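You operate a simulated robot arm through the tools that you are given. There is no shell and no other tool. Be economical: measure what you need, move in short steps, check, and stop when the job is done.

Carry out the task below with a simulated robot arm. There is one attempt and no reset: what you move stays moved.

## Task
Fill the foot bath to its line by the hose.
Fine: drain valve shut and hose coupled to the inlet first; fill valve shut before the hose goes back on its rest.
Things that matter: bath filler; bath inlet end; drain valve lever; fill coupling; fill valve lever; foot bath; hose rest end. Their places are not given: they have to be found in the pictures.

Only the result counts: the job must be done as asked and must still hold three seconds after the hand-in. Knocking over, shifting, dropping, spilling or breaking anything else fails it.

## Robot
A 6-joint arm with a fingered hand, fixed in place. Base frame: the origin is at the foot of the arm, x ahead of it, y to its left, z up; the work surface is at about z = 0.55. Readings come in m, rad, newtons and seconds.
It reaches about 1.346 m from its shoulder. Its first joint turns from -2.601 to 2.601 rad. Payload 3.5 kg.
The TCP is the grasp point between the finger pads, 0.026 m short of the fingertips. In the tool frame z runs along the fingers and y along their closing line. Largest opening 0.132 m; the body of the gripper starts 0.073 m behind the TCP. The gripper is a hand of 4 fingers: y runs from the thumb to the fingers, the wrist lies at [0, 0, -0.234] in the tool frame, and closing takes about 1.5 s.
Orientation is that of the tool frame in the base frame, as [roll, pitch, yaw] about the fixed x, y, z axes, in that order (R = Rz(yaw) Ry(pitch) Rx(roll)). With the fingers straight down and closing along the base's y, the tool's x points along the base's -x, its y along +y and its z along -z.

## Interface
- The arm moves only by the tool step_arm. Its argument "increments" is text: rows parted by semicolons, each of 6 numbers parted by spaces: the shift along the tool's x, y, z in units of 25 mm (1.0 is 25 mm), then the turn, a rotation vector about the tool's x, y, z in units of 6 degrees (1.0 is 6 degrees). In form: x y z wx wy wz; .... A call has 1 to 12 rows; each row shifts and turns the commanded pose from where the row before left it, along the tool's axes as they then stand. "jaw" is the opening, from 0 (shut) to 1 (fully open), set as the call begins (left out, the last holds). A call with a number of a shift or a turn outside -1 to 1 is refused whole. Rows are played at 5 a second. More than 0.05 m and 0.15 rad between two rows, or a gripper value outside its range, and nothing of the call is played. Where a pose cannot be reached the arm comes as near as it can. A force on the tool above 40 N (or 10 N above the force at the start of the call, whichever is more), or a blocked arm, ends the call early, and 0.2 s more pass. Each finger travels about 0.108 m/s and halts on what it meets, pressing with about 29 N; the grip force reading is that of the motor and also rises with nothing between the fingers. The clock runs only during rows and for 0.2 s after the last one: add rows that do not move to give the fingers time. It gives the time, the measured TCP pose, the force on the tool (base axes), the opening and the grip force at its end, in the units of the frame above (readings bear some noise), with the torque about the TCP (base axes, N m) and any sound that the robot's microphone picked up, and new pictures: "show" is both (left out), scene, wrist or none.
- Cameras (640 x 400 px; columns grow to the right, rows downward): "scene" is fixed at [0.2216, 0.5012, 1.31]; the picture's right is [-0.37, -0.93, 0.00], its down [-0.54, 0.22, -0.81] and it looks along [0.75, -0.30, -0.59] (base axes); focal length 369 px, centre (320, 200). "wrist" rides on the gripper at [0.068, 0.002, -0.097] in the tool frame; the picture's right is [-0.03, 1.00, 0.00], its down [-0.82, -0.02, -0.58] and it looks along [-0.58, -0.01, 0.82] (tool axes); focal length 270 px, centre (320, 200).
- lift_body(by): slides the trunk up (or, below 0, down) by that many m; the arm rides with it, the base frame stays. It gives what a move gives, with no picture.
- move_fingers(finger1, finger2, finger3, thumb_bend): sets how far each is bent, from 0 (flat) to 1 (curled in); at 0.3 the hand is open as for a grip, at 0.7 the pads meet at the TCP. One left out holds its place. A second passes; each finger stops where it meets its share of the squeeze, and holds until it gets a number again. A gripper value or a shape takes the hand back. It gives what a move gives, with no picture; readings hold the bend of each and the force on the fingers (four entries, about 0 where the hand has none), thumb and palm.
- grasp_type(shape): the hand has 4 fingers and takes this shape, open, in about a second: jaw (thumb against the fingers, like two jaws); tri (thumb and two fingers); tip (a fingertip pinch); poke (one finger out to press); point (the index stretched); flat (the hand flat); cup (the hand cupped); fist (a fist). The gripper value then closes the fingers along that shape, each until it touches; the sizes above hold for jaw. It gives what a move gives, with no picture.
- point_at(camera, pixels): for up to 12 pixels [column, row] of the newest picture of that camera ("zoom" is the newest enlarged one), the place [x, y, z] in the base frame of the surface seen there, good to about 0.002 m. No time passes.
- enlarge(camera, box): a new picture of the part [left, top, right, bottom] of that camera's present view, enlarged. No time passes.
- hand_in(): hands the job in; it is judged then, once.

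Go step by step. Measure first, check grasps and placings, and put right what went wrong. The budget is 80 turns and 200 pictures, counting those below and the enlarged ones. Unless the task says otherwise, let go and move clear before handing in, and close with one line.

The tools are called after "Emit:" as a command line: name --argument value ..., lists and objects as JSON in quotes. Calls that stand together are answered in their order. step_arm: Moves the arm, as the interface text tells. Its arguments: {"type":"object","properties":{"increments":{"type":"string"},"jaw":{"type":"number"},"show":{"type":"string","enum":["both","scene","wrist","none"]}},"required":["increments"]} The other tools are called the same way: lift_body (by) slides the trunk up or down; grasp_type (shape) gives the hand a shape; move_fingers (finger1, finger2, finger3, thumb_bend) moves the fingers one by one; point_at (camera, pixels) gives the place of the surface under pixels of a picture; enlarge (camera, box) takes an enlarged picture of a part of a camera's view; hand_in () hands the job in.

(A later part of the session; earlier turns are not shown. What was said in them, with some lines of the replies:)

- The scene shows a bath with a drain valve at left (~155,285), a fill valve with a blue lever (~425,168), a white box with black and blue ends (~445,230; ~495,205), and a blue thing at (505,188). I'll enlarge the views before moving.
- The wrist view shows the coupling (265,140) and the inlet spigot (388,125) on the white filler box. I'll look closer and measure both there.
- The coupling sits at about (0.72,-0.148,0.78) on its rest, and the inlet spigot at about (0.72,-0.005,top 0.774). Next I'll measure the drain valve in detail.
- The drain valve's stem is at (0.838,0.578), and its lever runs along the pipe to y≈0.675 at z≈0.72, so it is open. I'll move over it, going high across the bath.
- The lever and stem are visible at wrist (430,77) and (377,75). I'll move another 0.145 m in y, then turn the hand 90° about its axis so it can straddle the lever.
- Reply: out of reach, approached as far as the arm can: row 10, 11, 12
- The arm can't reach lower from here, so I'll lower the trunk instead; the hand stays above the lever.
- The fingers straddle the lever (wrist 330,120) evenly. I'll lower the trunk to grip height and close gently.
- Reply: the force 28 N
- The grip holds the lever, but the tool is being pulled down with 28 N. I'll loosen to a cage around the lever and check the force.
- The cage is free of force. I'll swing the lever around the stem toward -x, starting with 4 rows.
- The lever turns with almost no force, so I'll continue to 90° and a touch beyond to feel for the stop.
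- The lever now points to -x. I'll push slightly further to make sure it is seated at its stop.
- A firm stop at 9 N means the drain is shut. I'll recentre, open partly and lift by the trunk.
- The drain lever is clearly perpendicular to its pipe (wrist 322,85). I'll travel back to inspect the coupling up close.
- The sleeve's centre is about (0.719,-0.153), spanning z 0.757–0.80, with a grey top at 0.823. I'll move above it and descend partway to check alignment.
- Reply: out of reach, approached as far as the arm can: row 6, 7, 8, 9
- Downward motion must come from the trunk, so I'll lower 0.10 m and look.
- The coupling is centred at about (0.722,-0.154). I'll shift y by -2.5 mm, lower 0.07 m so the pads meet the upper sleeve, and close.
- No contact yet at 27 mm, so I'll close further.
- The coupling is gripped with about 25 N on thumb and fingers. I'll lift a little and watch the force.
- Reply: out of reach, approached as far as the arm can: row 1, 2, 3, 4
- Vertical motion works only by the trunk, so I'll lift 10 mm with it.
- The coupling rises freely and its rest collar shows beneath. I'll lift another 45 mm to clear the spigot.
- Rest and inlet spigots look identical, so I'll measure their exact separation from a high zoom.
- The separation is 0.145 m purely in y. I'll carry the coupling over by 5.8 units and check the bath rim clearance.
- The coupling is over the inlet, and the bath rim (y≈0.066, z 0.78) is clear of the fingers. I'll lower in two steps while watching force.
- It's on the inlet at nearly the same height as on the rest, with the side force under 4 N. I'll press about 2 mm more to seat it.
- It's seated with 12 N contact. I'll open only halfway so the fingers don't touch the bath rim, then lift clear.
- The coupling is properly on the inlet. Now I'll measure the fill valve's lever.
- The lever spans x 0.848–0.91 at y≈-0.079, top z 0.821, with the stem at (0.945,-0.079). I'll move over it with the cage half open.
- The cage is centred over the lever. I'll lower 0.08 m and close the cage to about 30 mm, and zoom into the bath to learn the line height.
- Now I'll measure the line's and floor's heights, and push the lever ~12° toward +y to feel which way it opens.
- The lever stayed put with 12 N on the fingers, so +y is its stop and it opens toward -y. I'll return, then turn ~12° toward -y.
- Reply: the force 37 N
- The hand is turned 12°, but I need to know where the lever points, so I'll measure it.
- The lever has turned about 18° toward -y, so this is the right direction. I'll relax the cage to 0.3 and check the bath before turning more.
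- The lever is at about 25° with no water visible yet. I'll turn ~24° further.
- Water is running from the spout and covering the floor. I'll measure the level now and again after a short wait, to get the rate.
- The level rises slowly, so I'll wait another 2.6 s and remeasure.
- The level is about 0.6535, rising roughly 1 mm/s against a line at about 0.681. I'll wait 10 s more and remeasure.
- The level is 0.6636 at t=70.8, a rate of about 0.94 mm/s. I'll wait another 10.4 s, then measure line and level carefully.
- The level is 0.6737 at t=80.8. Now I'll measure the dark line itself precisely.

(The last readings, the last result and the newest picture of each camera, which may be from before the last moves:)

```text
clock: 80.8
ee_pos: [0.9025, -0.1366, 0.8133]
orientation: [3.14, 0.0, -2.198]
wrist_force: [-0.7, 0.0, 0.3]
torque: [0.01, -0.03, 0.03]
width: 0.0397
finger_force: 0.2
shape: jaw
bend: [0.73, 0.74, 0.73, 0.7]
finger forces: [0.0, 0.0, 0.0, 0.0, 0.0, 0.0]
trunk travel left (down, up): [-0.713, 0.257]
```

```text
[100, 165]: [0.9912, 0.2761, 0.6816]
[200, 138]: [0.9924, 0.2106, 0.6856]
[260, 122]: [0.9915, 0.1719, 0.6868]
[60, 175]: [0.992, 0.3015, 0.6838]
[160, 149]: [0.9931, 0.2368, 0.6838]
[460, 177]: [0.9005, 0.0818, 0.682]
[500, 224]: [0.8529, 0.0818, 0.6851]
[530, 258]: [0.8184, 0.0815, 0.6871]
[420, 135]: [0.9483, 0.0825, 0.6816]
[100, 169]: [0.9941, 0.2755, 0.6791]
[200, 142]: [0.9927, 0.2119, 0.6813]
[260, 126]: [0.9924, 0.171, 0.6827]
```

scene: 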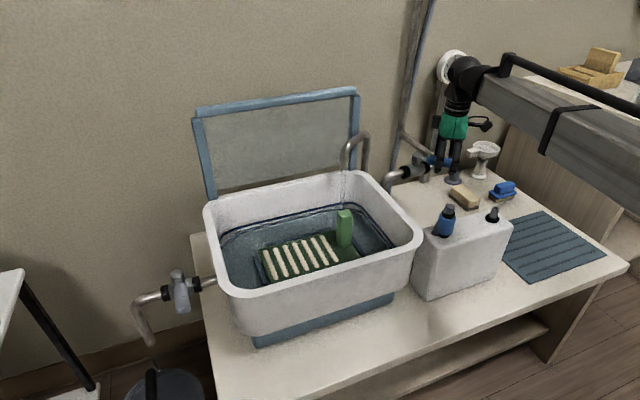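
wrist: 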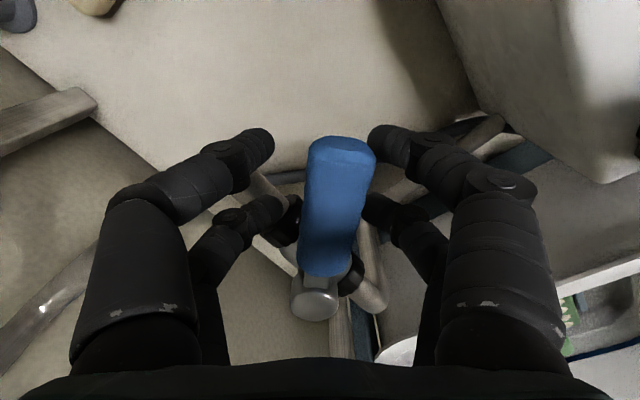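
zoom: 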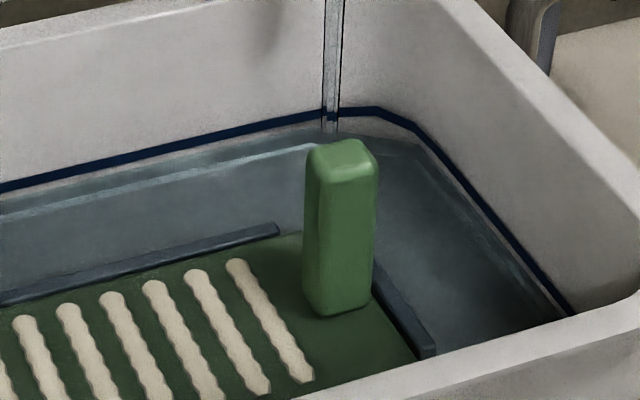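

The line centres near 0.683, so about 9 mm remains. I'll wait ~7 s and check.

Emit:
step_arm --increments "0 0 0 0 0 0;0 0 0 0 0 0;0 0 0 0 0 0;0 0 0 0 0 0;0 0 0 0 0 0;0 0 0 0 0 0;0 0 0 0 0 0;0 0 0 0 0 0;0 0 0 0 0 0;0 0 0 0 0 0;0 0 0 0 0 0;0 0 0 0 0 0" --show "none"

Emit:
step_arm --increments "0 0 0 0 0 0;0 0 0 0 0 0;0 0 0 0 0 0;0 0 0 0 0 0;0 0 0 0 0 0;0 0 0 0 0 0;0 0 0 0 0 0;0 0 0 0 0 0;0 0 0 0 0 0;0 0 0 0 0 0;0 0 0 0 0 0;0 0 0 0 0 0" --show "none"

Emit:
step_arm --increments "0 0 0 0 0 0;0 0 0 0 0 0;0 0 0 0 0 0;0 0 0 0 0 0;0 0 0 0 0 0;0 0 0 0 0 0;0 0 0 0 0 0;0 0 0 0 0 0" --show "scene"

Emit:
point_at --camera "scene" --pixels '[[240, 246], [310, 226], [365, 228], [247, 265], [235, 240], [245, 250], [300, 224], [320, 224], [260, 235], [285, 229], [330, 221], [250, 240]]'

Emit:
enlarge --camera "scene" --box '[270, 180, 410, 265]'

```text
clock: 83.4
ee_pos: [0.9024, -0.137, 0.8134]
orientation: [-3.141, -0.001, -2.198]
wrist_force: [-0.2, -0.6, 0.3]
torque: [-0.03, 0.0, 0.0]
width: 0.0396
finger_force: 0.0
shape: jaw
bend: [0.73, 0.74, 0.73, 0.7]
finger forces: [0.0, 0.0, 0.0, 0.1, 0.0, 0.1]
trunk travel left (down, up): [-0.713, 0.257]
```

```text
clock: 86.0
ee_pos: [0.9025, -0.1379, 0.8146]
orientation: [3.141, 0.001, -2.198]
wrist_force: [-0.7, 0.6, -1.0]
torque: [0.04, 0.0, -0.01]
width: 0.0397
finger_force: 0.1
shape: jaw
bend: [0.73, 0.74, 0.73, 0.7]
finger forces: [0.0, 0.0, 0.0, 0.0, 0.1, 0.0]
trunk travel left (down, up): [-0.713, 0.257]
```

```text
clock: 87.8
ee_pos: [0.9014, -0.1363, 0.8149]
orientation: [3.14, 0.001, -2.197]
wrist_force: [0.6, 0.7, 0.2]
torque: [0.0, -0.01, 0.0]
width: 0.0396
finger_force: 0.0
shape: jaw
bend: [0.73, 0.74, 0.73, 0.7]
finger forces: [0.1, 0.0, 0.0, 0.0, 0.1, 0.0]
trunk travel left (down, up): [-0.713, 0.257]
```

scene: 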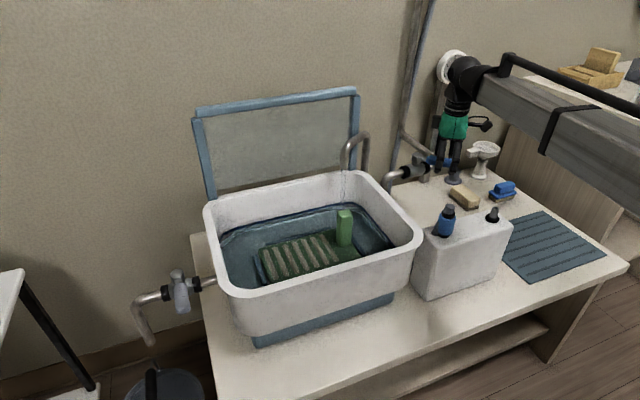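

```text
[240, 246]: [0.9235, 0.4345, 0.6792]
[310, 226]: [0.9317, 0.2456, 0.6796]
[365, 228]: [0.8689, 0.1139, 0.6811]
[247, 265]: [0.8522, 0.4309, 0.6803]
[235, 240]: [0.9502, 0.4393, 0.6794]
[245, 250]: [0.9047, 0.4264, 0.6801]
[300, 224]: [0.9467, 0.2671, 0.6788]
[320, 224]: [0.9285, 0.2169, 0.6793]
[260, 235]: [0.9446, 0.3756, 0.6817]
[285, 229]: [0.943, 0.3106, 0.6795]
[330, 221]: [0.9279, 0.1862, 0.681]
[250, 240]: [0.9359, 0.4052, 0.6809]
```

```text
4.57 times, centred on (340, 222) of scene
```

zoom: 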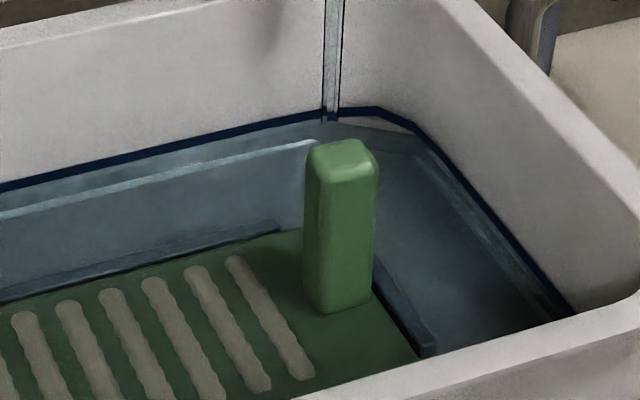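

The level is about 0.680, just at the line's lower edge, and rising 0.95 mm/s. I'll tighten the cage and swing the lever shut now.

Emit:
step_arm --increments "0 0 0 0 0 0;0 0 0 0 0 0;-0.016 0.3 0 0 0 1;-0.016 0.3 0 0 0 1;-0.016 0.3 0 0 0 1;-0.016 0.3 0 0 0 1;-0.016 0.3 0 0 0 1;-0.016 0.3 0 0 0 1;-0.016 0.3 0 0 0 1;-0.016 0.3 0 0 0 1;-0.016 0.3 0 0 0 1;0 0.15 0 0 0 0" --jaw 0.24 --show "both"

Emit:
point_at --camera "scene" --pixels '[[240, 246], [310, 226], [365, 228], [247, 265], [235, 240], [245, 250], [300, 224], [320, 224], [260, 235], [285, 229], [330, 221], [250, 240]]'

Emit:
enlarge --camera "scene" --box '[270, 130, 410, 265]'

```text
clock: 90.4
ee_pos: [0.872, -0.0731, 0.8144]
orientation: [3.141, 0.001, 3.141]
wrist_force: [-0.5, -1.0, -0.1]
torque: [-0.02, -0.02, 0.04]
width: 0.0327
finger_force: 0.0
shape: jaw
bend: [0.73, 0.73, 0.73, 0.7]
finger forces: [0.1, 0.1, 0.8, 0.0, 0.4, 0.0]
trunk travel left (down, up): [-0.713, 0.257]
```

scene: 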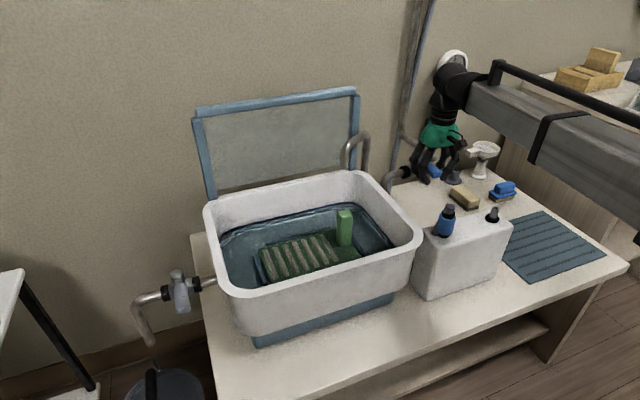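
wrist: 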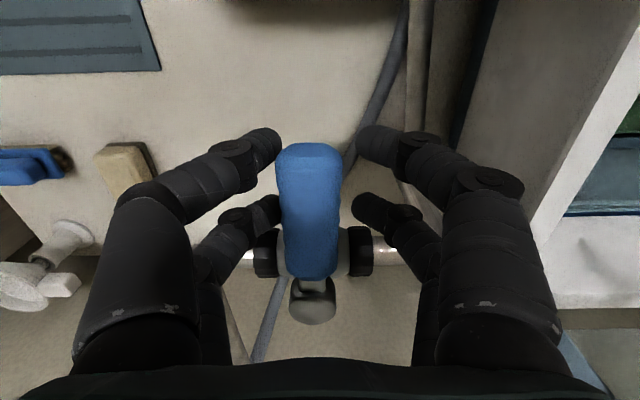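

```text
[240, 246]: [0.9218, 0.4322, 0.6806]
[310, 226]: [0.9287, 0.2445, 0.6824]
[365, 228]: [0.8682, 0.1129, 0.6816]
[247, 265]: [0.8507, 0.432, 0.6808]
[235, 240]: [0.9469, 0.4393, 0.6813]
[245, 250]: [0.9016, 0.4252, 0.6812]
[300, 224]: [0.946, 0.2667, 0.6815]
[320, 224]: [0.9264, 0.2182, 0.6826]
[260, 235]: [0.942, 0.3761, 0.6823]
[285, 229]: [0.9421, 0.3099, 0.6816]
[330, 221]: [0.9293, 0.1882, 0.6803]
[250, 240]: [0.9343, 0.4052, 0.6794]
```

```text
2.96 times, centred on (340, 198) of scene
```

zoom: 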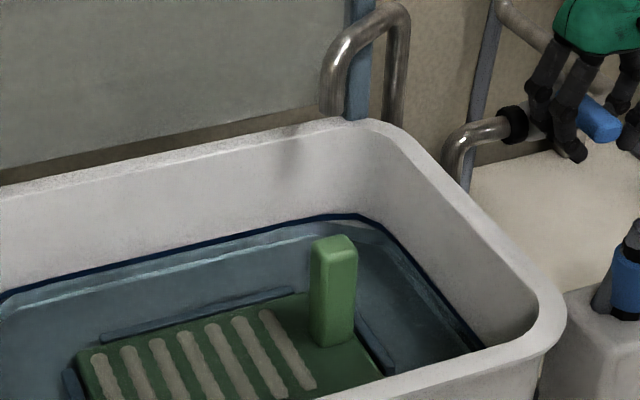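

The stream has stopped and the lever is back at shut, with the level ≈0.6815. I'll zoom hard on the wall to compare water edge and line.

Emit:
enlarge --camera "scene" --box '[275, 198, 325, 228]'

Emit:
enlarge --camera "scene" --box '[352, 195, 402, 225]'

```text
12.80 times, centred on (300, 213) of scene
```

zoom: 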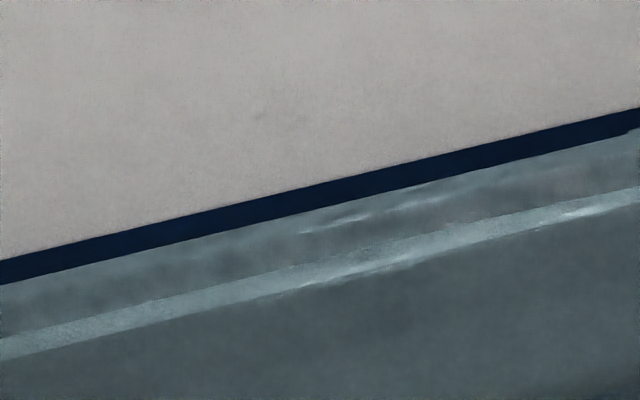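

```text
12.80 times, centred on (377, 210) of scene
```

zoom: 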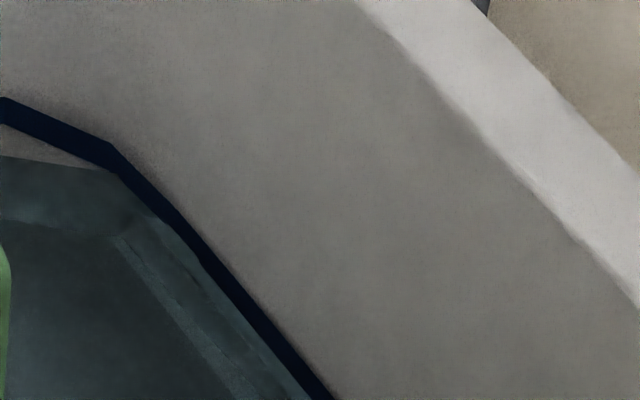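

The water sits right at the line's lower edge. I'll measure the line's two edges at this zoom to decide on topping up.

Emit:
point_at --camera "zoom" --pixels '[[60, 112], [60, 120], [60, 130], [140, 172], [145, 182], [200, 240], [212, 240], [260, 308], [270, 308], [300, 355], [20, 130], [60, 160]]'

Emit:
enlarge --camera "scene" --box '[275, 198, 325, 228]'

Emit:
point_at --camera "zoom" --pixels '[[100, 237], [100, 245], [100, 256], [300, 192], [300, 200], [300, 208], [500, 144], [500, 152], [500, 160], [300, 222], [300, 240], [500, 175]]'

```text
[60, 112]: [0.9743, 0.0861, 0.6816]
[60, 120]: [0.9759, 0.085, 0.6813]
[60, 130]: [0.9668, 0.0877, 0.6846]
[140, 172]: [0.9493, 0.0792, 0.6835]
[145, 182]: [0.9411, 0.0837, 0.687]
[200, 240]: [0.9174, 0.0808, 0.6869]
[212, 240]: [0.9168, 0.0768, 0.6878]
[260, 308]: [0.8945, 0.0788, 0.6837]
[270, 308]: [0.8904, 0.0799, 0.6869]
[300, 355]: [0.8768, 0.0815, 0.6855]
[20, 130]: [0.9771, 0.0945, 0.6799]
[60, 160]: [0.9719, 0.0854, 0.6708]
```

```text
12.80 times, centred on (300, 213) of scene
```

zoom: 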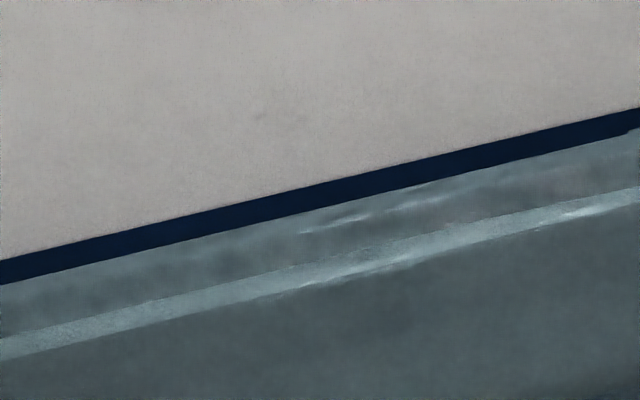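

```text
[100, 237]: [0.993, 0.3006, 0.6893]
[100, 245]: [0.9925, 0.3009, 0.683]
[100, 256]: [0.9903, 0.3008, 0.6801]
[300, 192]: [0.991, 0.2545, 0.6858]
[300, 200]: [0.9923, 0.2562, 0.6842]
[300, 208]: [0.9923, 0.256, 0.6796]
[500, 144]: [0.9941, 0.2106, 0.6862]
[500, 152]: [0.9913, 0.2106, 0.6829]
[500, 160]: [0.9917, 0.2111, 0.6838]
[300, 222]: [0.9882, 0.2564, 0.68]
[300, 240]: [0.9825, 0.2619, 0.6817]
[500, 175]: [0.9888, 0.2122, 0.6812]
```

The line's band runs 0.681–0.687 and the level is 0.6815, so I'll top up by about 2 mm: open to ~50° briefly and close at once.

Emit:
step_arm --increments "0 -0.15 0 0 0 0;-0.016 -0.3 0 0 0 -1;-0.016 -0.3 0 0 0 -1;-0.016 -0.3 0 0 0 -1;-0.016 -0.3 0 0 0 -1;-0.016 -0.3 0 0 0 -1;-0.016 -0.3 0 0 0 -1;-0.016 -0.3 0 0 0 -1;-0.016 -0.3 0 0 0 -1;-0.016 -0.3 0 0 0 -1;0 0 0 0 0 0;0 0 0 0 0 0" --show "none"

Emit:
step_arm --increments "-0.016 0.3 0 0 0 1;-0.016 0.3 0 0 0 1;-0.016 0.3 0 0 0 1;-0.016 0.3 0 0 0 1;-0.016 0.3 0 0 0 1;-0.016 0.3 0 0 0 1;-0.016 0.3 0 0 0 1;-0.016 0.3 0 0 0 1;-0.016 0.3 0 0 0 1;0 0.2 0 0 0 0;0 0.1 0 0 0 0" --show "both"

Emit:
point_at --camera "scene" --pixels '[[240, 246], [310, 226], [365, 228], [247, 265], [235, 240], [245, 250], [300, 224], [320, 224], [260, 235], [285, 229], [330, 221], [250, 240]]'

Emit:
enlarge --camera "scene" --box '[275, 120, 435, 240]'

```text
clock: 93.0
ee_pos: [0.9021, -0.1369, 0.8136]
orientation: [-3.14, -0.002, -2.199]
wrist_force: [-0.9, -0.1, -0.3]
torque: [0.0, 0.0, -0.05]
width: 0.0321
finger_force: 0.1
shape: jaw
bend: [0.73, 0.73, 0.73, 0.7]
finger forces: [0.7, 0.1, 0.0, 0.0, 0.0, 0.0]
trunk travel left (down, up): [-0.713, 0.257]
```

```text
clock: 95.4
ee_pos: [0.8714, -0.0712, 0.814]
orientation: [-3.141, 0.0, 3.139]
wrist_force: [1.0, -2.8, -0.4]
torque: [0.0, 0.0, 0.03]
width: 0.033
finger_force: 0.0
shape: jaw
bend: [0.73, 0.73, 0.73, 0.7]
finger forces: [0.0, 0.0, 1.3, 0.0, 1.3, 0.0]
trunk travel left (down, up): [-0.713, 0.257]
```

scene: 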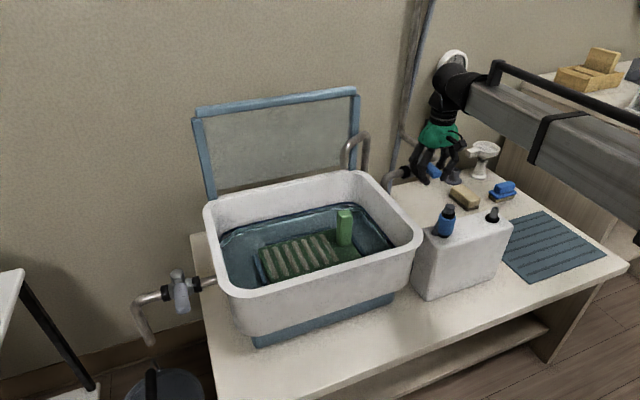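
wrist: 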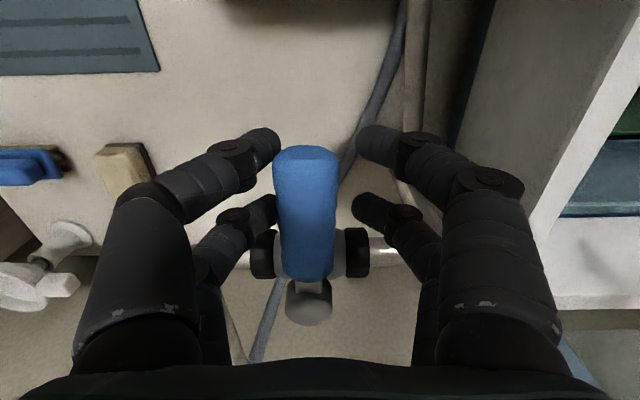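

```text
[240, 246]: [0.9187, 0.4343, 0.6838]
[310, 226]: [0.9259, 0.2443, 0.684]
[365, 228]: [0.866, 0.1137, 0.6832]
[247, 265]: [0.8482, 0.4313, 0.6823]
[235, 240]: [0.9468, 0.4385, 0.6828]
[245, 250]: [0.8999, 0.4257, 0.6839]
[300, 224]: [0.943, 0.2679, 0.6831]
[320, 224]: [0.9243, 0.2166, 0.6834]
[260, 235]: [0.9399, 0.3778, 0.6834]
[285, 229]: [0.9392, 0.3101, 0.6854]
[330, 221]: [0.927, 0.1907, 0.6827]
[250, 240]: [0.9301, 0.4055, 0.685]
```

```text
3.33 times, centred on (355, 180) of scene
```

zoom: 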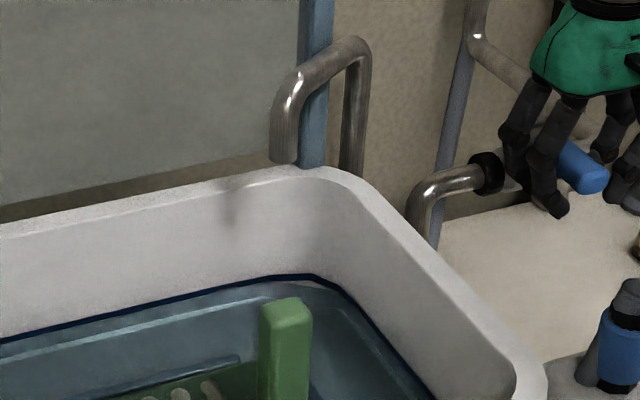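

The level is 0.6836, in the middle of the line, and the stream is off. I'll give the lever a last nudge against its stop, then recentre, open and lift off.

Emit:
step_arm --increments "0 0.12 0 0 0 0;0 0 0 0 0 0" --show "none"

Emit:
step_arm --increments "0 -0.25 0 0 0 0;0 -0.15 0 0 0 0;0 0 0 0 0 0;0 0 0 0 0 0" --jaw 0.5 --show "none"

Emit:
lift_body --by 0.1

Emit:
step_arm --increments "0 0 0 0 0 0" --show "both"

```text
clock: 96.0
ee_pos: [0.8715, -0.0682, 0.8138]
orientation: [3.141, -0.003, -3.141]
wrist_force: [-2.9, -4.1, -20.6]
torque: [-0.01, 0.13, -0.03]
width: 0.0239
finger_force: 22.1
shape: jaw
bend: [0.7, 0.7, 0.74, 0.71]
finger forces: [16.7, 16.7, 16.7, 0.0, 19.5, 0.1]
trunk travel left (down, up): [-0.713, 0.257]
```

```text
clock: 97.0
ee_pos: [0.871, -0.0769, 0.8141]
orientation: [3.142, 0.0, -3.141]
wrist_force: [1.1, 0.4, 0.0]
torque: [0.0, 0.01, 0.0]
width: 0.0654
finger_force: 0.0
shape: jaw
bend: [0.73, 0.73, 0.73, 0.7]
finger forces: [0.0, 0.2, 0.1, 0.0, 0.0, 0.0]
trunk travel left (down, up): [-0.713, 0.257]
```

```text
clock: 98.3
ee_pos: [0.8716, -0.0777, 0.9142]
orientation: [3.141, 0.0, -3.141]
wrist_force: [0.0, 0.0, -0.6]
torque: [0.01, -0.03, 0.0]
width: 0.0652
finger_force: 0.0
shape: jaw
bend: [0.73, 0.73, 0.73, 0.7]
finger forces: [0.1, 0.1, 0.0, 0.0, 0.0, 0.0]
trunk travel left (down, up): [-0.813, 0.157]
```

```text
clock: 98.7
ee_pos: [0.8704, -0.0768, 0.9133]
orientation: [-3.141, -0.001, -3.141]
wrist_force: [0.5, 0.4, 0.4]
torque: [0.02, -0.02, -0.05]
width: 0.0655
finger_force: 0.1
shape: jaw
bend: [0.73, 0.73, 0.73, 0.7]
finger forces: [0.1, 0.1, 0.0, 0.1, 0.0, 0.0]
trunk travel left (down, up): [-0.813, 0.157]
```

scene: 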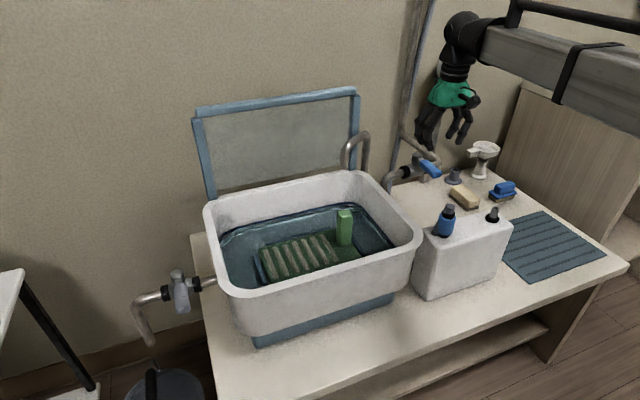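
wrist: 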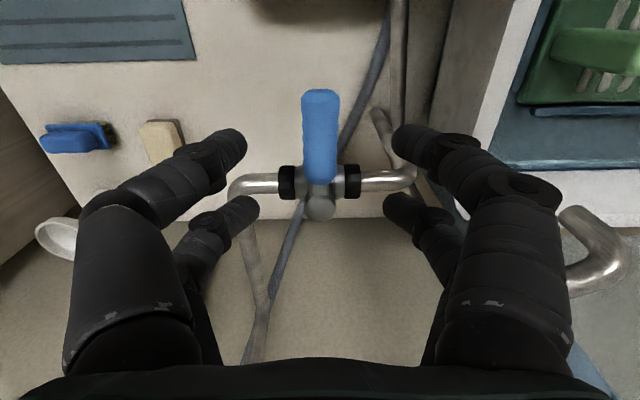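

The fill lever points straight at -x (shut). I'll go back above the coupling at (0.7205,-0.0095).

Emit:
step_arm --increments "0.86 0.38 0 0 0 0;0.86 0.38 0 0 0 0;0.86 0.38 0 0 0 0;0.86 0.38 0 0 0 0;0.86 0.38 0 0 0 0;0.86 0.4 0 0 0 0;0.86 0.4 0 0 0 0;0 0 0 0 0 0" --show "wrist"

Emit:
enlarge --camera "scene" --box '[400, 130, 520, 250]'

```text
clock: 100.5
ee_pos: [0.7209, -0.0093, 0.915]
orientation: [-3.141, 0.001, -3.141]
wrist_force: [-0.2, -0.3, 0.9]
torque: [-0.01, -0.02, 0.0]
width: 0.0656
finger_force: 0.0
shape: jaw
bend: [0.73, 0.73, 0.73, 0.7]
finger forces: [0.0, 0.0, 0.0, 0.1, 0.1, 0.0]
trunk travel left (down, up): [-0.813, 0.157]
```

wrist: 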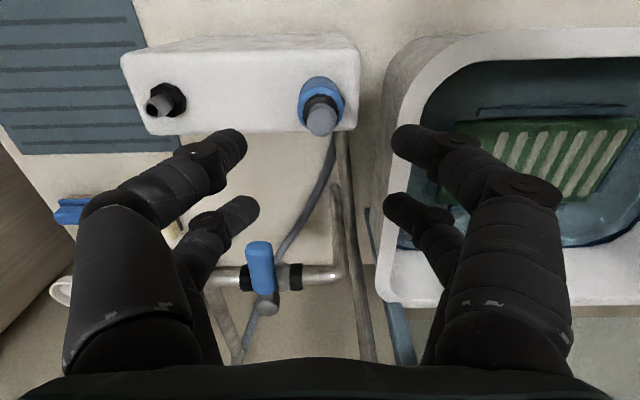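

```text
3.33 times, centred on (460, 190) of scene
```

zoom: 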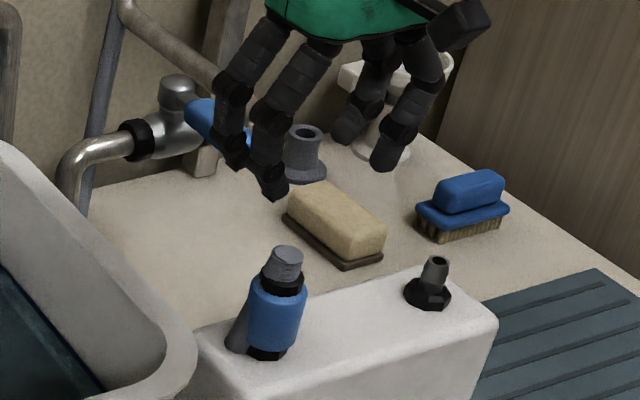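

The hand is right above the coupling. I'll lower to the earlier grip height (0.7945) and close.

Emit:
lift_body --by -0.12

Emit:
step_arm --increments "0 0 0 0 0 0;0 0 0 0 0 0;0 0 0 0 0 0;0 0 0 0 0 0;0 0 0 0 0 0;0 0 0 0 0 0" --jaw 0.05 --show "wrist"

```text
clock: 102.0
ee_pos: [0.7215, -0.0093, 0.795]
orientation: [-3.14, 0.001, -3.141]
wrist_force: [-0.5, -0.2, -0.5]
torque: [-0.01, -0.04, -0.01]
width: 0.0654
finger_force: 0.1
shape: jaw
bend: [0.73, 0.73, 0.73, 0.7]
finger forces: [0.1, 0.0, 0.0, 0.0, 0.0, 0.0]
trunk travel left (down, up): [-0.693, 0.277]
```

```text
clock: 103.4
ee_pos: [0.7208, -0.0096, 0.7943]
orientation: [3.14, 0.0, 3.141]
wrist_force: [-0.6, 0.3, -3.8]
torque: [0.12, 0.21, 0.22]
width: 0.0123
finger_force: 29.1
shape: jaw
bend: [0.73, 0.72, 0.71, 0.71]
finger forces: [30.8, 25.3, 27.4, 0.1, 22.2, 0.0]
trunk travel left (down, up): [-0.693, 0.277]
```

wrist: 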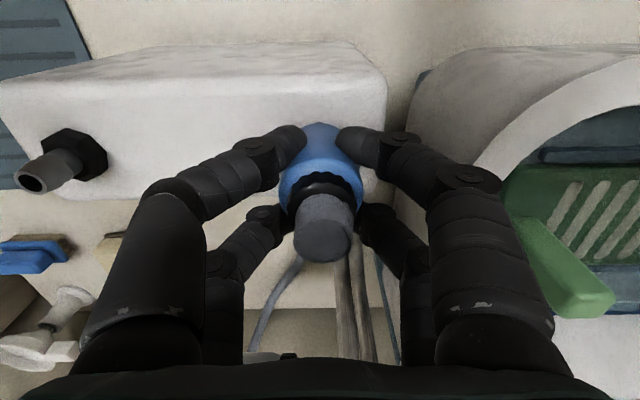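

Firm grip again. I'll lift 55 mm and carry the coupling -0.145 m in y.

Emit:
lift_body --by 0.055

Emit:
step_arm --increments "0 -0.97 0 0 0 0;0 -0.97 0 0 0 0;0 -0.97 0 0 0 0;0 -0.97 0 0 0 0;0 -0.96 0 0 0 0;0 -0.96 0 0 0 0;0 0 0 0 0 0" --show "both"

Emit:
enlarge --camera "scene" --box '[425, 150, 545, 250]'

Emit:
enlarge --camera "wrist" --box '[250, 80, 400, 200]'

```text
clock: 104.4
ee_pos: [0.7203, -0.0099, 0.8489]
orientation: [-3.142, 0.001, -3.14]
wrist_force: [-0.2, -0.7, -0.6]
torque: [-0.01, -0.01, 0.04]
width: 0.0105
finger_force: 29.0
shape: jaw
bend: [0.73, 0.72, 0.73, 0.7]
finger forces: [35.7, 24.7, 54.2, 0.0, 38.1, 0.0]
trunk travel left (down, up): [-0.748, 0.222]
```

```text
clock: 106.0
ee_pos: [0.7211, -0.1582, 0.85]
orientation: [-3.141, -0.001, -3.141]
wrist_force: [0.4, -0.4, -0.9]
torque: [0.0, 0.0, 0.03]
width: 0.01
finger_force: 29.3
shape: jaw
bend: [0.73, 0.72, 0.73, 0.7]
finger forces: [35.0, 24.8, 53.2, 0.1, 37.9, 0.1]
trunk travel left (down, up): [-0.748, 0.222]
```

scene: 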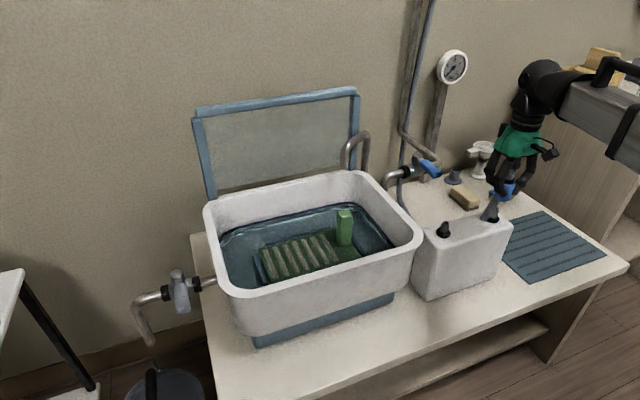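
wrist: 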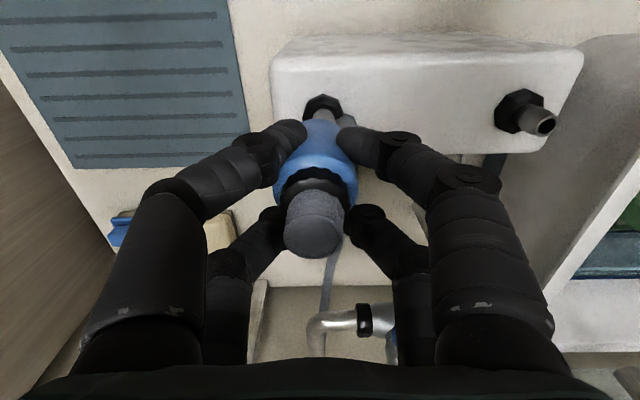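

```text
4.00 times, centred on (485, 200) of scene
```

zoom: 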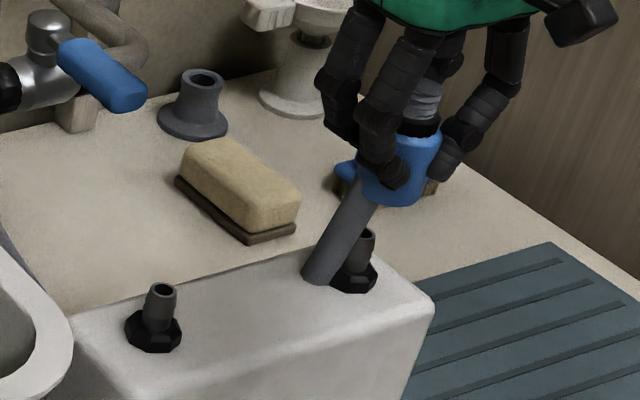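

```text
3.33 times, centred on (325, 140) of wrist
```

zoom: 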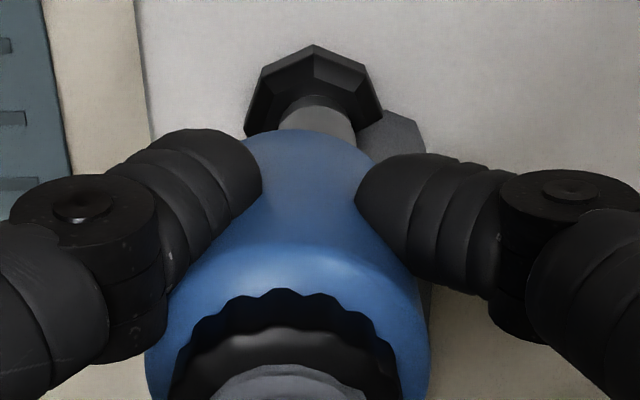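

The hand reads y=-0.158, about 3 mm past the aim, and the coupling may be tilted a little in the grip. I'll measure its axis before lowering.

Emit:
point_at --camera "wrist" --pixels '[[285, 235], [313, 240], [340, 235], [313, 255], [276, 185], [318, 185], [356, 185], [318, 140], [308, 140], [330, 140], [323, 98], [340, 110]]'

Emit:
step_arm --increments "0 0 0 0 0 0;0 0 0 0 0 0" --show "none"

Emit:
enlarge --camera "scene" --box '[475, 165, 525, 215]'

```text
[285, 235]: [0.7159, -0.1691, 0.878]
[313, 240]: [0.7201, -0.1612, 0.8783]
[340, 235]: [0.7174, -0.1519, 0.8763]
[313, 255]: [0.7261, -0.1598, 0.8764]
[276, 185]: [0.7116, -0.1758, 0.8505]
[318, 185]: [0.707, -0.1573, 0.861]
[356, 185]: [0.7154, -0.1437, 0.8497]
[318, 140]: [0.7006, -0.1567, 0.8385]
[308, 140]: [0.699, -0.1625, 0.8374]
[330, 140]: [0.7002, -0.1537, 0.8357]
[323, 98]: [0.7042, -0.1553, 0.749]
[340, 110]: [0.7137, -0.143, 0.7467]
```

```text
clock: 106.6
ee_pos: [0.7222, -0.1572, 0.85]
orientation: [-3.141, 0.0, -3.14]
wrist_force: [0.8, -0.6, -0.6]
torque: [0.01, -0.01, -0.01]
width: 0.0102
finger_force: 29.2
shape: jaw
bend: [0.73, 0.72, 0.73, 0.7]
finger forces: [35.0, 24.8, 53.2, 0.1, 37.9, 0.1]
trunk travel left (down, up): [-0.748, 0.222]
```

```text
8.00 times, centred on (500, 190) of scene
```

zoom: 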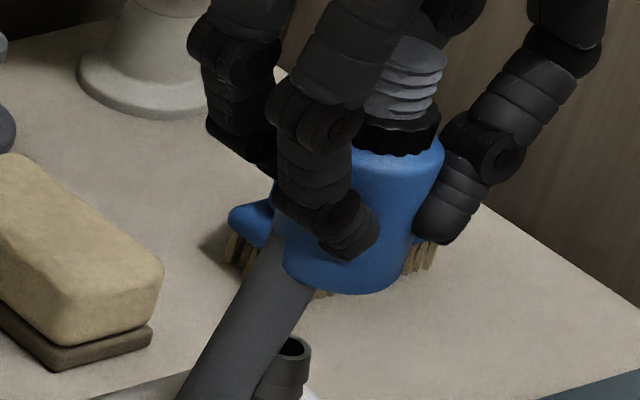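

The coupling's top is at y≈-0.160 while the rest spigot is at y≈-0.1537. I'll measure the sleeve's bottom edge from the scene zoom.

Emit:
point_at --camera "zoom" --pixels '[[288, 270], [300, 280], [320, 286], [345, 288], [370, 284], [392, 272], [400, 255], [360, 155], [400, 165], [436, 150], [290, 345], [380, 220]]'

Emit:
enlarge --camera "wrist" --box '[230, 80, 410, 270]'

```text
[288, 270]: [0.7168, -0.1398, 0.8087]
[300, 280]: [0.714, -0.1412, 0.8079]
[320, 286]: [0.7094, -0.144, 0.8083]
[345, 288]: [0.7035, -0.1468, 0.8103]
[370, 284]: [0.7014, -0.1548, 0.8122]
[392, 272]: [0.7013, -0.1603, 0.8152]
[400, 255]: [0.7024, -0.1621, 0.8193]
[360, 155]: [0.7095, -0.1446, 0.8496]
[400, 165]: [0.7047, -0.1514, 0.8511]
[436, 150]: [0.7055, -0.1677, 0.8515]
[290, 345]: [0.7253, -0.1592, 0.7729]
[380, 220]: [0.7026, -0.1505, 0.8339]
```

```text
2.11 times, centred on (320, 175) of wrist
```

zoom: 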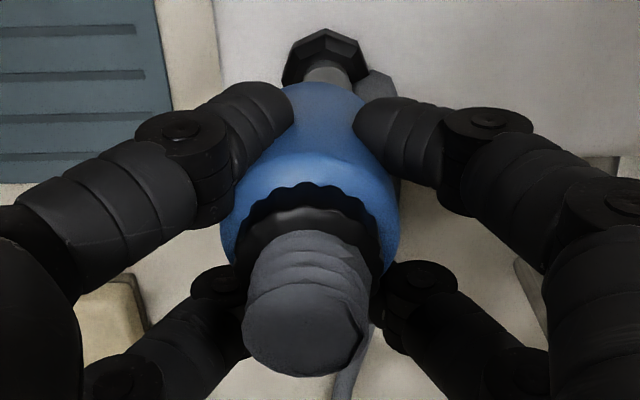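

The sleeve's bottom centre is about (0.719,-0.1575), so it needs about +4 mm in y; the tilt is only ~2.5°. I'll shift and recheck.

Emit:
step_arm --increments "0 0.16 0 0 0 0;0 0 0 0 0 0" --show "wrist"

Emit:
enlarge --camera "scene" --box '[475, 165, 525, 215]'

Emit:
point_at --camera "zoom" --pixels '[[278, 270], [290, 280], [310, 286], [335, 288], [360, 284], [382, 272], [390, 255], [350, 155], [390, 165], [426, 150], [290, 345], [370, 220]]'

```text
clock: 107.2
ee_pos: [0.7206, -0.1525, 0.8486]
orientation: [-3.141, 0.0, -3.141]
wrist_force: [0.8, -0.2, -1.2]
torque: [0.04, 0.0, -0.01]
width: 0.0103
finger_force: 28.9
shape: jaw
bend: [0.73, 0.72, 0.73, 0.7]
finger forces: [34.9, 24.8, 53.0, 0.1, 38.0, 0.1]
trunk travel left (down, up): [-0.748, 0.222]
```

wrist: 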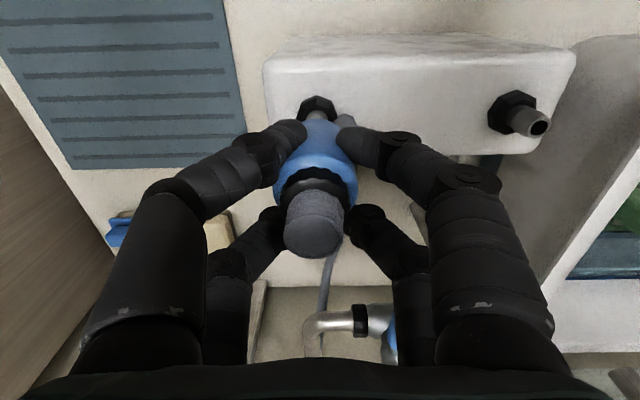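

```text
8.00 times, centred on (500, 190) of scene
```

zoom: 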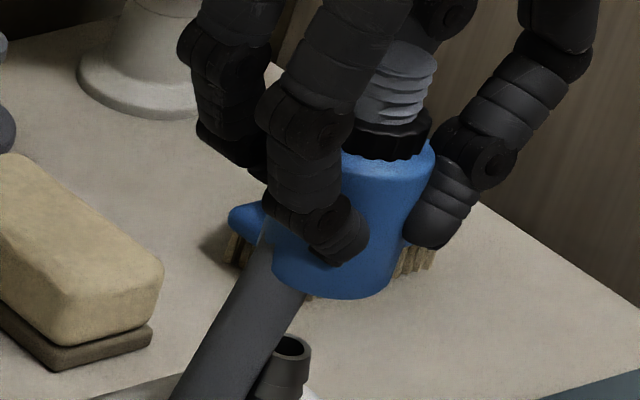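

```text
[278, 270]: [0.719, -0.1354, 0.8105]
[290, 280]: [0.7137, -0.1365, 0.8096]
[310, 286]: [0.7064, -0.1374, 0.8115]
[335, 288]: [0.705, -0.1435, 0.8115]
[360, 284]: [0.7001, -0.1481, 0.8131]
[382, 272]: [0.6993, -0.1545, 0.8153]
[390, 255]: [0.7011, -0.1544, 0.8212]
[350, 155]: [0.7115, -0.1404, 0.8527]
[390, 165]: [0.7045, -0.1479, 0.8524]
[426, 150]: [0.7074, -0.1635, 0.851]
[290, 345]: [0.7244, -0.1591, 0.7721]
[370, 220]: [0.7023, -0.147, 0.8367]
```

The bottom centre is now about y=-0.153, in line with the spigot. I'll lower in small steps with force checks.

Emit:
lift_body --by -0.035

Emit:
step_arm --increments "0 0 0 0 0 0" --show "wrist"

Emit:
enlarge --camera "scene" --box '[465, 170, 535, 240]'

```text
clock: 108.0
ee_pos: [0.7213, -0.154, 0.8142]
orientation: [-3.141, 0.001, 3.14]
wrist_force: [-0.6, 0.3, -0.9]
torque: [0.01, 0.0, 0.02]
width: 0.0106
finger_force: 29.4
shape: jaw
bend: [0.73, 0.72, 0.73, 0.7]
finger forces: [34.9, 24.9, 53.2, 0.1, 37.9, 0.0]
trunk travel left (down, up): [-0.713, 0.257]
```

```text
clock: 108.4
ee_pos: [0.7208, -0.1521, 0.8141]
orientation: [-3.141, 0.0, -3.14]
wrist_force: [0.2, 0.8, 0.1]
torque: [-0.02, -0.02, 0.01]
width: 0.0102
finger_force: 29.3
shape: jaw
bend: [0.73, 0.72, 0.73, 0.7]
finger forces: [34.9, 24.8, 53.0, 0.1, 37.8, 0.1]
trunk travel left (down, up): [-0.713, 0.257]
```

wrist: 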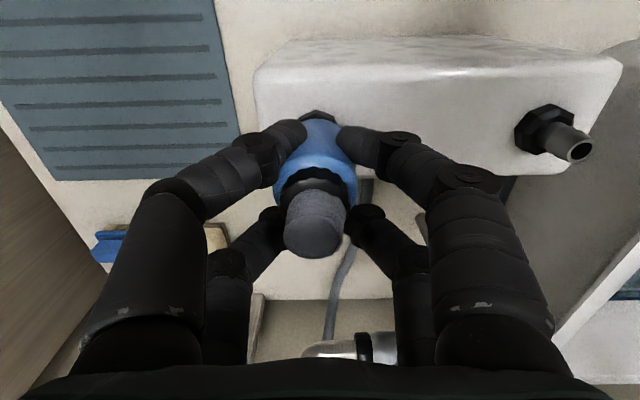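

```text
5.71 times, centred on (500, 205) of scene
```

zoom: 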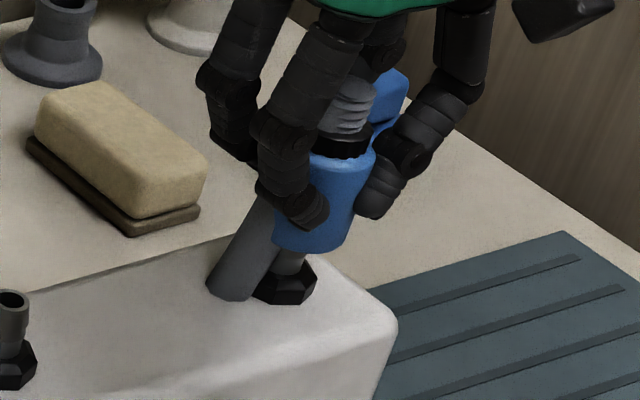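

No contact so far. The next 10 mm should engage the spigot.

Emit:
lift_body --by -0.007

Emit:
lift_body --by -0.005

Emit:
step_arm --increments "0 0 0 0 0 0" --show "wrist"

Emit:
enlarge --camera "scene" --box '[465, 170, 535, 240]'

```text
clock: 108.9
ee_pos: [0.7228, -0.1535, 0.8074]
orientation: [-3.141, -0.001, 3.141]
wrist_force: [5.7, -2.4, -1.5]
torque: [-0.09, -0.18, 0.04]
width: 0.0104
finger_force: 28.5
shape: jaw
bend: [0.73, 0.72, 0.73, 0.7]
finger forces: [33.8, 24.7, 58.2, 0.0, 38.0, 0.0]
trunk travel left (down, up): [-0.706, 0.264]
```

```text
clock: 109.5
ee_pos: [0.7226, -0.1536, 0.8016]
orientation: [3.141, 0.0, 3.141]
wrist_force: [8.9, -3.8, 0.0]
torque: [-0.1, -0.3, 0.05]
width: 0.0105
finger_force: 28.8
shape: jaw
bend: [0.73, 0.72, 0.73, 0.7]
finger forces: [32.7, 24.4, 60.4, 0.1, 38.0, 0.0]
trunk travel left (down, up): [-0.701, 0.269]
```

```text
clock: 109.9
ee_pos: [0.7218, -0.1521, 0.8018]
orientation: [3.14, 0.0, 3.14]
wrist_force: [10.1, -4.7, 0.2]
torque: [-0.15, -0.32, 0.04]
width: 0.0104
finger_force: 28.5
shape: jaw
bend: [0.73, 0.72, 0.73, 0.7]
finger forces: [32.9, 24.4, 62.2, 0.0, 38.1, 0.1]
trunk travel left (down, up): [-0.701, 0.269]
```

wrist: 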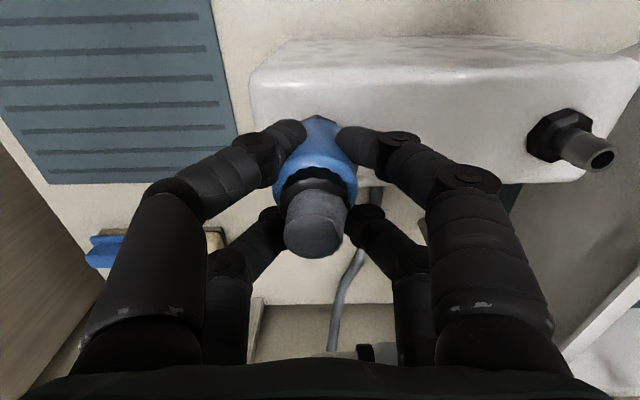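

```text
5.71 times, centred on (500, 205) of scene
```

zoom: 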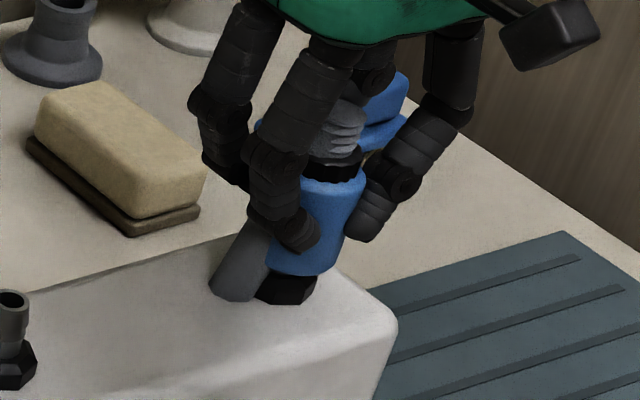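

It is on the spigot with a +x side force of 10 N, so I'll yield 1.5 mm in +x and 0.7 mm in -y, then finish seating.

Emit:
step_arm --increments "-0.06 -0.03 0 0 0 0" --show "none"

Emit:
lift_body --by -0.005

Emit:
lift_body --by -0.002

Emit:
step_arm --increments "0 0 0 0 0 0" --show "none"

Emit:
enlarge --camera "scene" --box '[465, 170, 535, 240]'

```text
clock: 110.3
ee_pos: [0.7213, -0.1545, 0.8018]
orientation: [3.141, -0.002, 3.141]
wrist_force: [3.5, -1.3, -1.8]
torque: [-0.04, -0.1, 0.04]
width: 0.0104
finger_force: 28.8
shape: jaw
bend: [0.73, 0.72, 0.73, 0.7]
finger forces: [33.9, 24.7, 55.5, 0.0, 37.6, 0.0]
trunk travel left (down, up): [-0.701, 0.269]
```

```text
clock: 110.8
ee_pos: [0.7208, -0.1537, 0.7971]
orientation: [-3.14, -0.002, 3.14]
wrist_force: [0.6, -0.3, -0.7]
torque: [-0.06, -0.01, -0.02]
width: 0.0105
finger_force: 28.5
shape: jaw
bend: [0.73, 0.72, 0.73, 0.7]
finger forces: [34.4, 24.7, 52.0, 0.0, 37.7, 0.1]
trunk travel left (down, up): [-0.696, 0.274]
```

```text
clock: 111.3
ee_pos: [0.7217, -0.1535, 0.7951]
orientation: [-3.14, -0.001, -3.141]
wrist_force: [-1.1, 0.1, -1.1]
torque: [-0.02, 0.01, 0.02]
width: 0.0104
finger_force: 29.0
shape: jaw
bend: [0.73, 0.72, 0.73, 0.7]
finger forces: [34.4, 24.7, 52.1, 0.0, 37.8, 0.1]
trunk travel left (down, up): [-0.694, 0.276]
```

```text
clock: 111.7
ee_pos: [0.7224, -0.1541, 0.7944]
orientation: [3.141, 0.0, -3.141]
wrist_force: [0.0, 0.0, -0.2]
torque: [0.0, -0.01, -0.02]
width: 0.0104
finger_force: 29.1
shape: jaw
bend: [0.73, 0.72, 0.73, 0.7]
finger forces: [34.4, 24.8, 52.0, 0.0, 37.9, 0.0]
trunk travel left (down, up): [-0.694, 0.276]
```

```text
5.71 times, centred on (500, 205) of scene
```

zoom: 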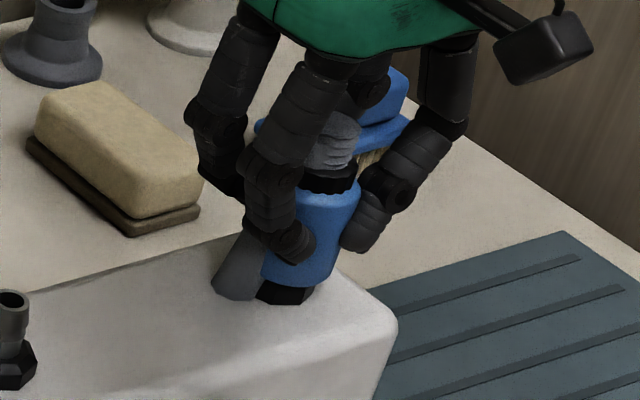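

Forces vanished and the height equals the original one. One more 2 mm press will confirm it is seated.

Emit:
lift_body --by -0.002

Emit:
step_arm --increments "0 0 0 0 0 0" --show "none"

```text
clock: 112.2
ee_pos: [0.7222, -0.1532, 0.7936]
orientation: [-3.141, 0.002, 3.141]
wrist_force: [4.7, -0.5, 18.1]
torque: [-0.01, 0.02, -0.05]
width: 0.0104
finger_force: 29.2
shape: jaw
bend: [0.73, 0.72, 0.73, 0.7]
finger forces: [37.2, 26.0, 59.4, 0.0, 39.5, 0.0]
trunk travel left (down, up): [-0.692, 0.278]
```

```text
clock: 112.7
ee_pos: [0.7236, -0.1536, 0.7935]
orientation: [-3.141, 0.002, -3.141]
wrist_force: [7.2, -0.5, 21.0]
torque: [-0.02, -0.06, -0.04]
width: 0.0106
finger_force: 29.2
shape: jaw
bend: [0.73, 0.72, 0.73, 0.71]
finger forces: [37.4, 26.1, 62.5, 0.0, 39.9, 0.0]
trunk travel left (down, up): [-0.692, 0.278]
```

It's seated with 20 N upward reaction. I'll release and lift clear.

Emit:
step_arm --increments "0 0 0 0 0 0;0 0 0 0 0 0;0 0 0 0 0 0;0 0 0 0 0 0" --jaw 0.7 --show "none"

Emit:
lift_body --by 0.15

Emit:
step_arm --increments "0 0 0 0 0 0" --show "both"

Emit:
enlarge --camera "scene" --box '[380, 130, 540, 260]'

Emit:
point_at --camera "scene" --pixels '[[240, 246], [310, 226], [365, 228], [247, 265], [300, 224], [320, 224], [495, 193], [496, 205]]'

```text
clock: 113.7
ee_pos: [0.7221, -0.1538, 0.7935]
orientation: [3.141, -0.001, 3.142]
wrist_force: [-0.9, -0.4, 0.3]
torque: [-0.01, 0.02, -0.01]
width: 0.0921
finger_force: 0.0
shape: jaw
bend: [0.68, 0.68, 0.68, 0.58]
finger forces: [0.0, 0.1, 0.0, 0.0, 0.1, 0.0]
trunk travel left (down, up): [-0.692, 0.278]
```

```text
clock: 115.4
ee_pos: [0.7221, -0.1537, 0.9426]
orientation: [3.141, -0.002, 3.14]
wrist_force: [-0.1, -0.3, -0.1]
torque: [0.01, 0.04, -0.02]
width: 0.0919
finger_force: 0.1
shape: jaw
bend: [0.68, 0.68, 0.68, 0.58]
finger forces: [0.1, 0.1, 0.1, 0.0, 0.0, 0.0]
trunk travel left (down, up): [-0.842, 0.128]
```

```text
clock: 115.8
ee_pos: [0.7228, -0.1536, 0.9434]
orientation: [3.141, 0.001, -3.141]
wrist_force: [0.4, 0.4, 0.1]
torque: [-0.02, 0.01, 0.02]
width: 0.0923
finger_force: 0.2
shape: jaw
bend: [0.68, 0.68, 0.68, 0.58]
finger forces: [0.0, 0.0, 0.1, 0.0, 0.0, 0.0]
trunk travel left (down, up): [-0.842, 0.128]
```

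scene: 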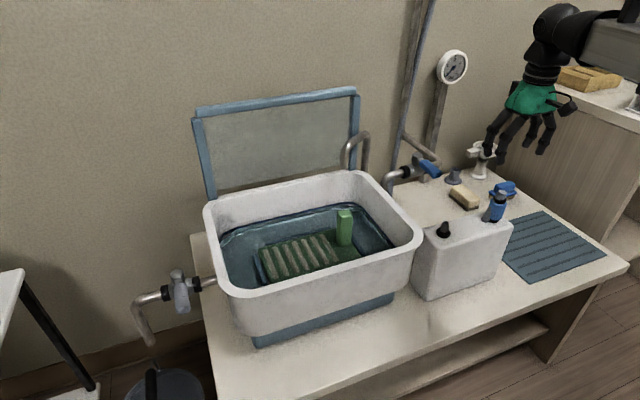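
wrist: 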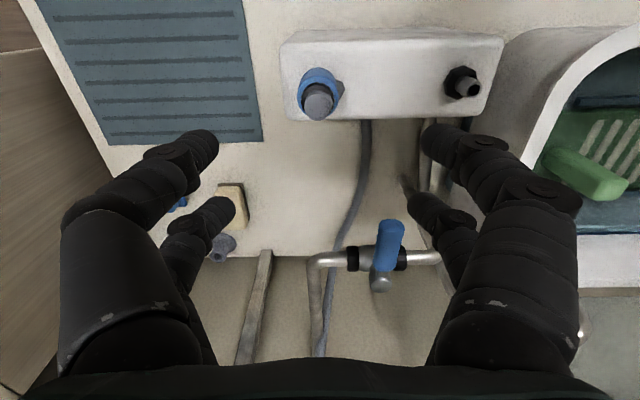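

```text
3.08 times, centred on (460, 195) of scene
```

zoom: 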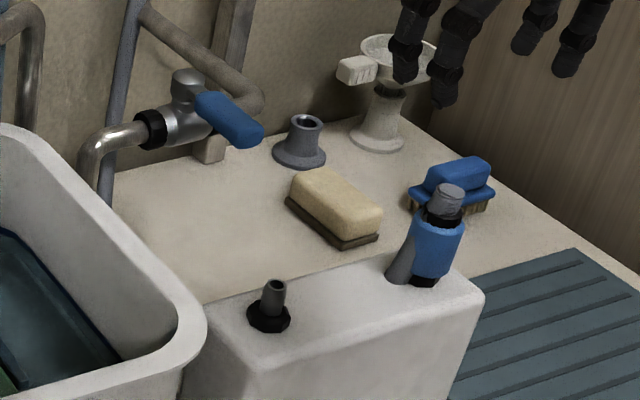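

```text
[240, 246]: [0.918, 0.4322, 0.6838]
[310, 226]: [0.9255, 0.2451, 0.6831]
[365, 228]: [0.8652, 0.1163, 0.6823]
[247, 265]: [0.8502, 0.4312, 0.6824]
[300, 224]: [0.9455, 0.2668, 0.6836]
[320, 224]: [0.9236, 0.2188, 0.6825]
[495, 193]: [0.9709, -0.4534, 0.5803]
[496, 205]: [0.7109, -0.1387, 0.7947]
```

The coupling stands on its rest as at the start, the fill and drain levers are shut, and the level holds at 0.683. The hand is clear, so I'll hand in.

Emit:
hand_in

```text
The job is handed in.
```

The foot bath is filled to its line: the last reading was about z 0.683, against a line spanning roughly 0.681–0.687. I shut the drain valve and coupled the hose to the inlet before filling, and shut the fill valve before putting the hose back on its rest. I let go and moved the hand clear before handing in; no verdict came back.
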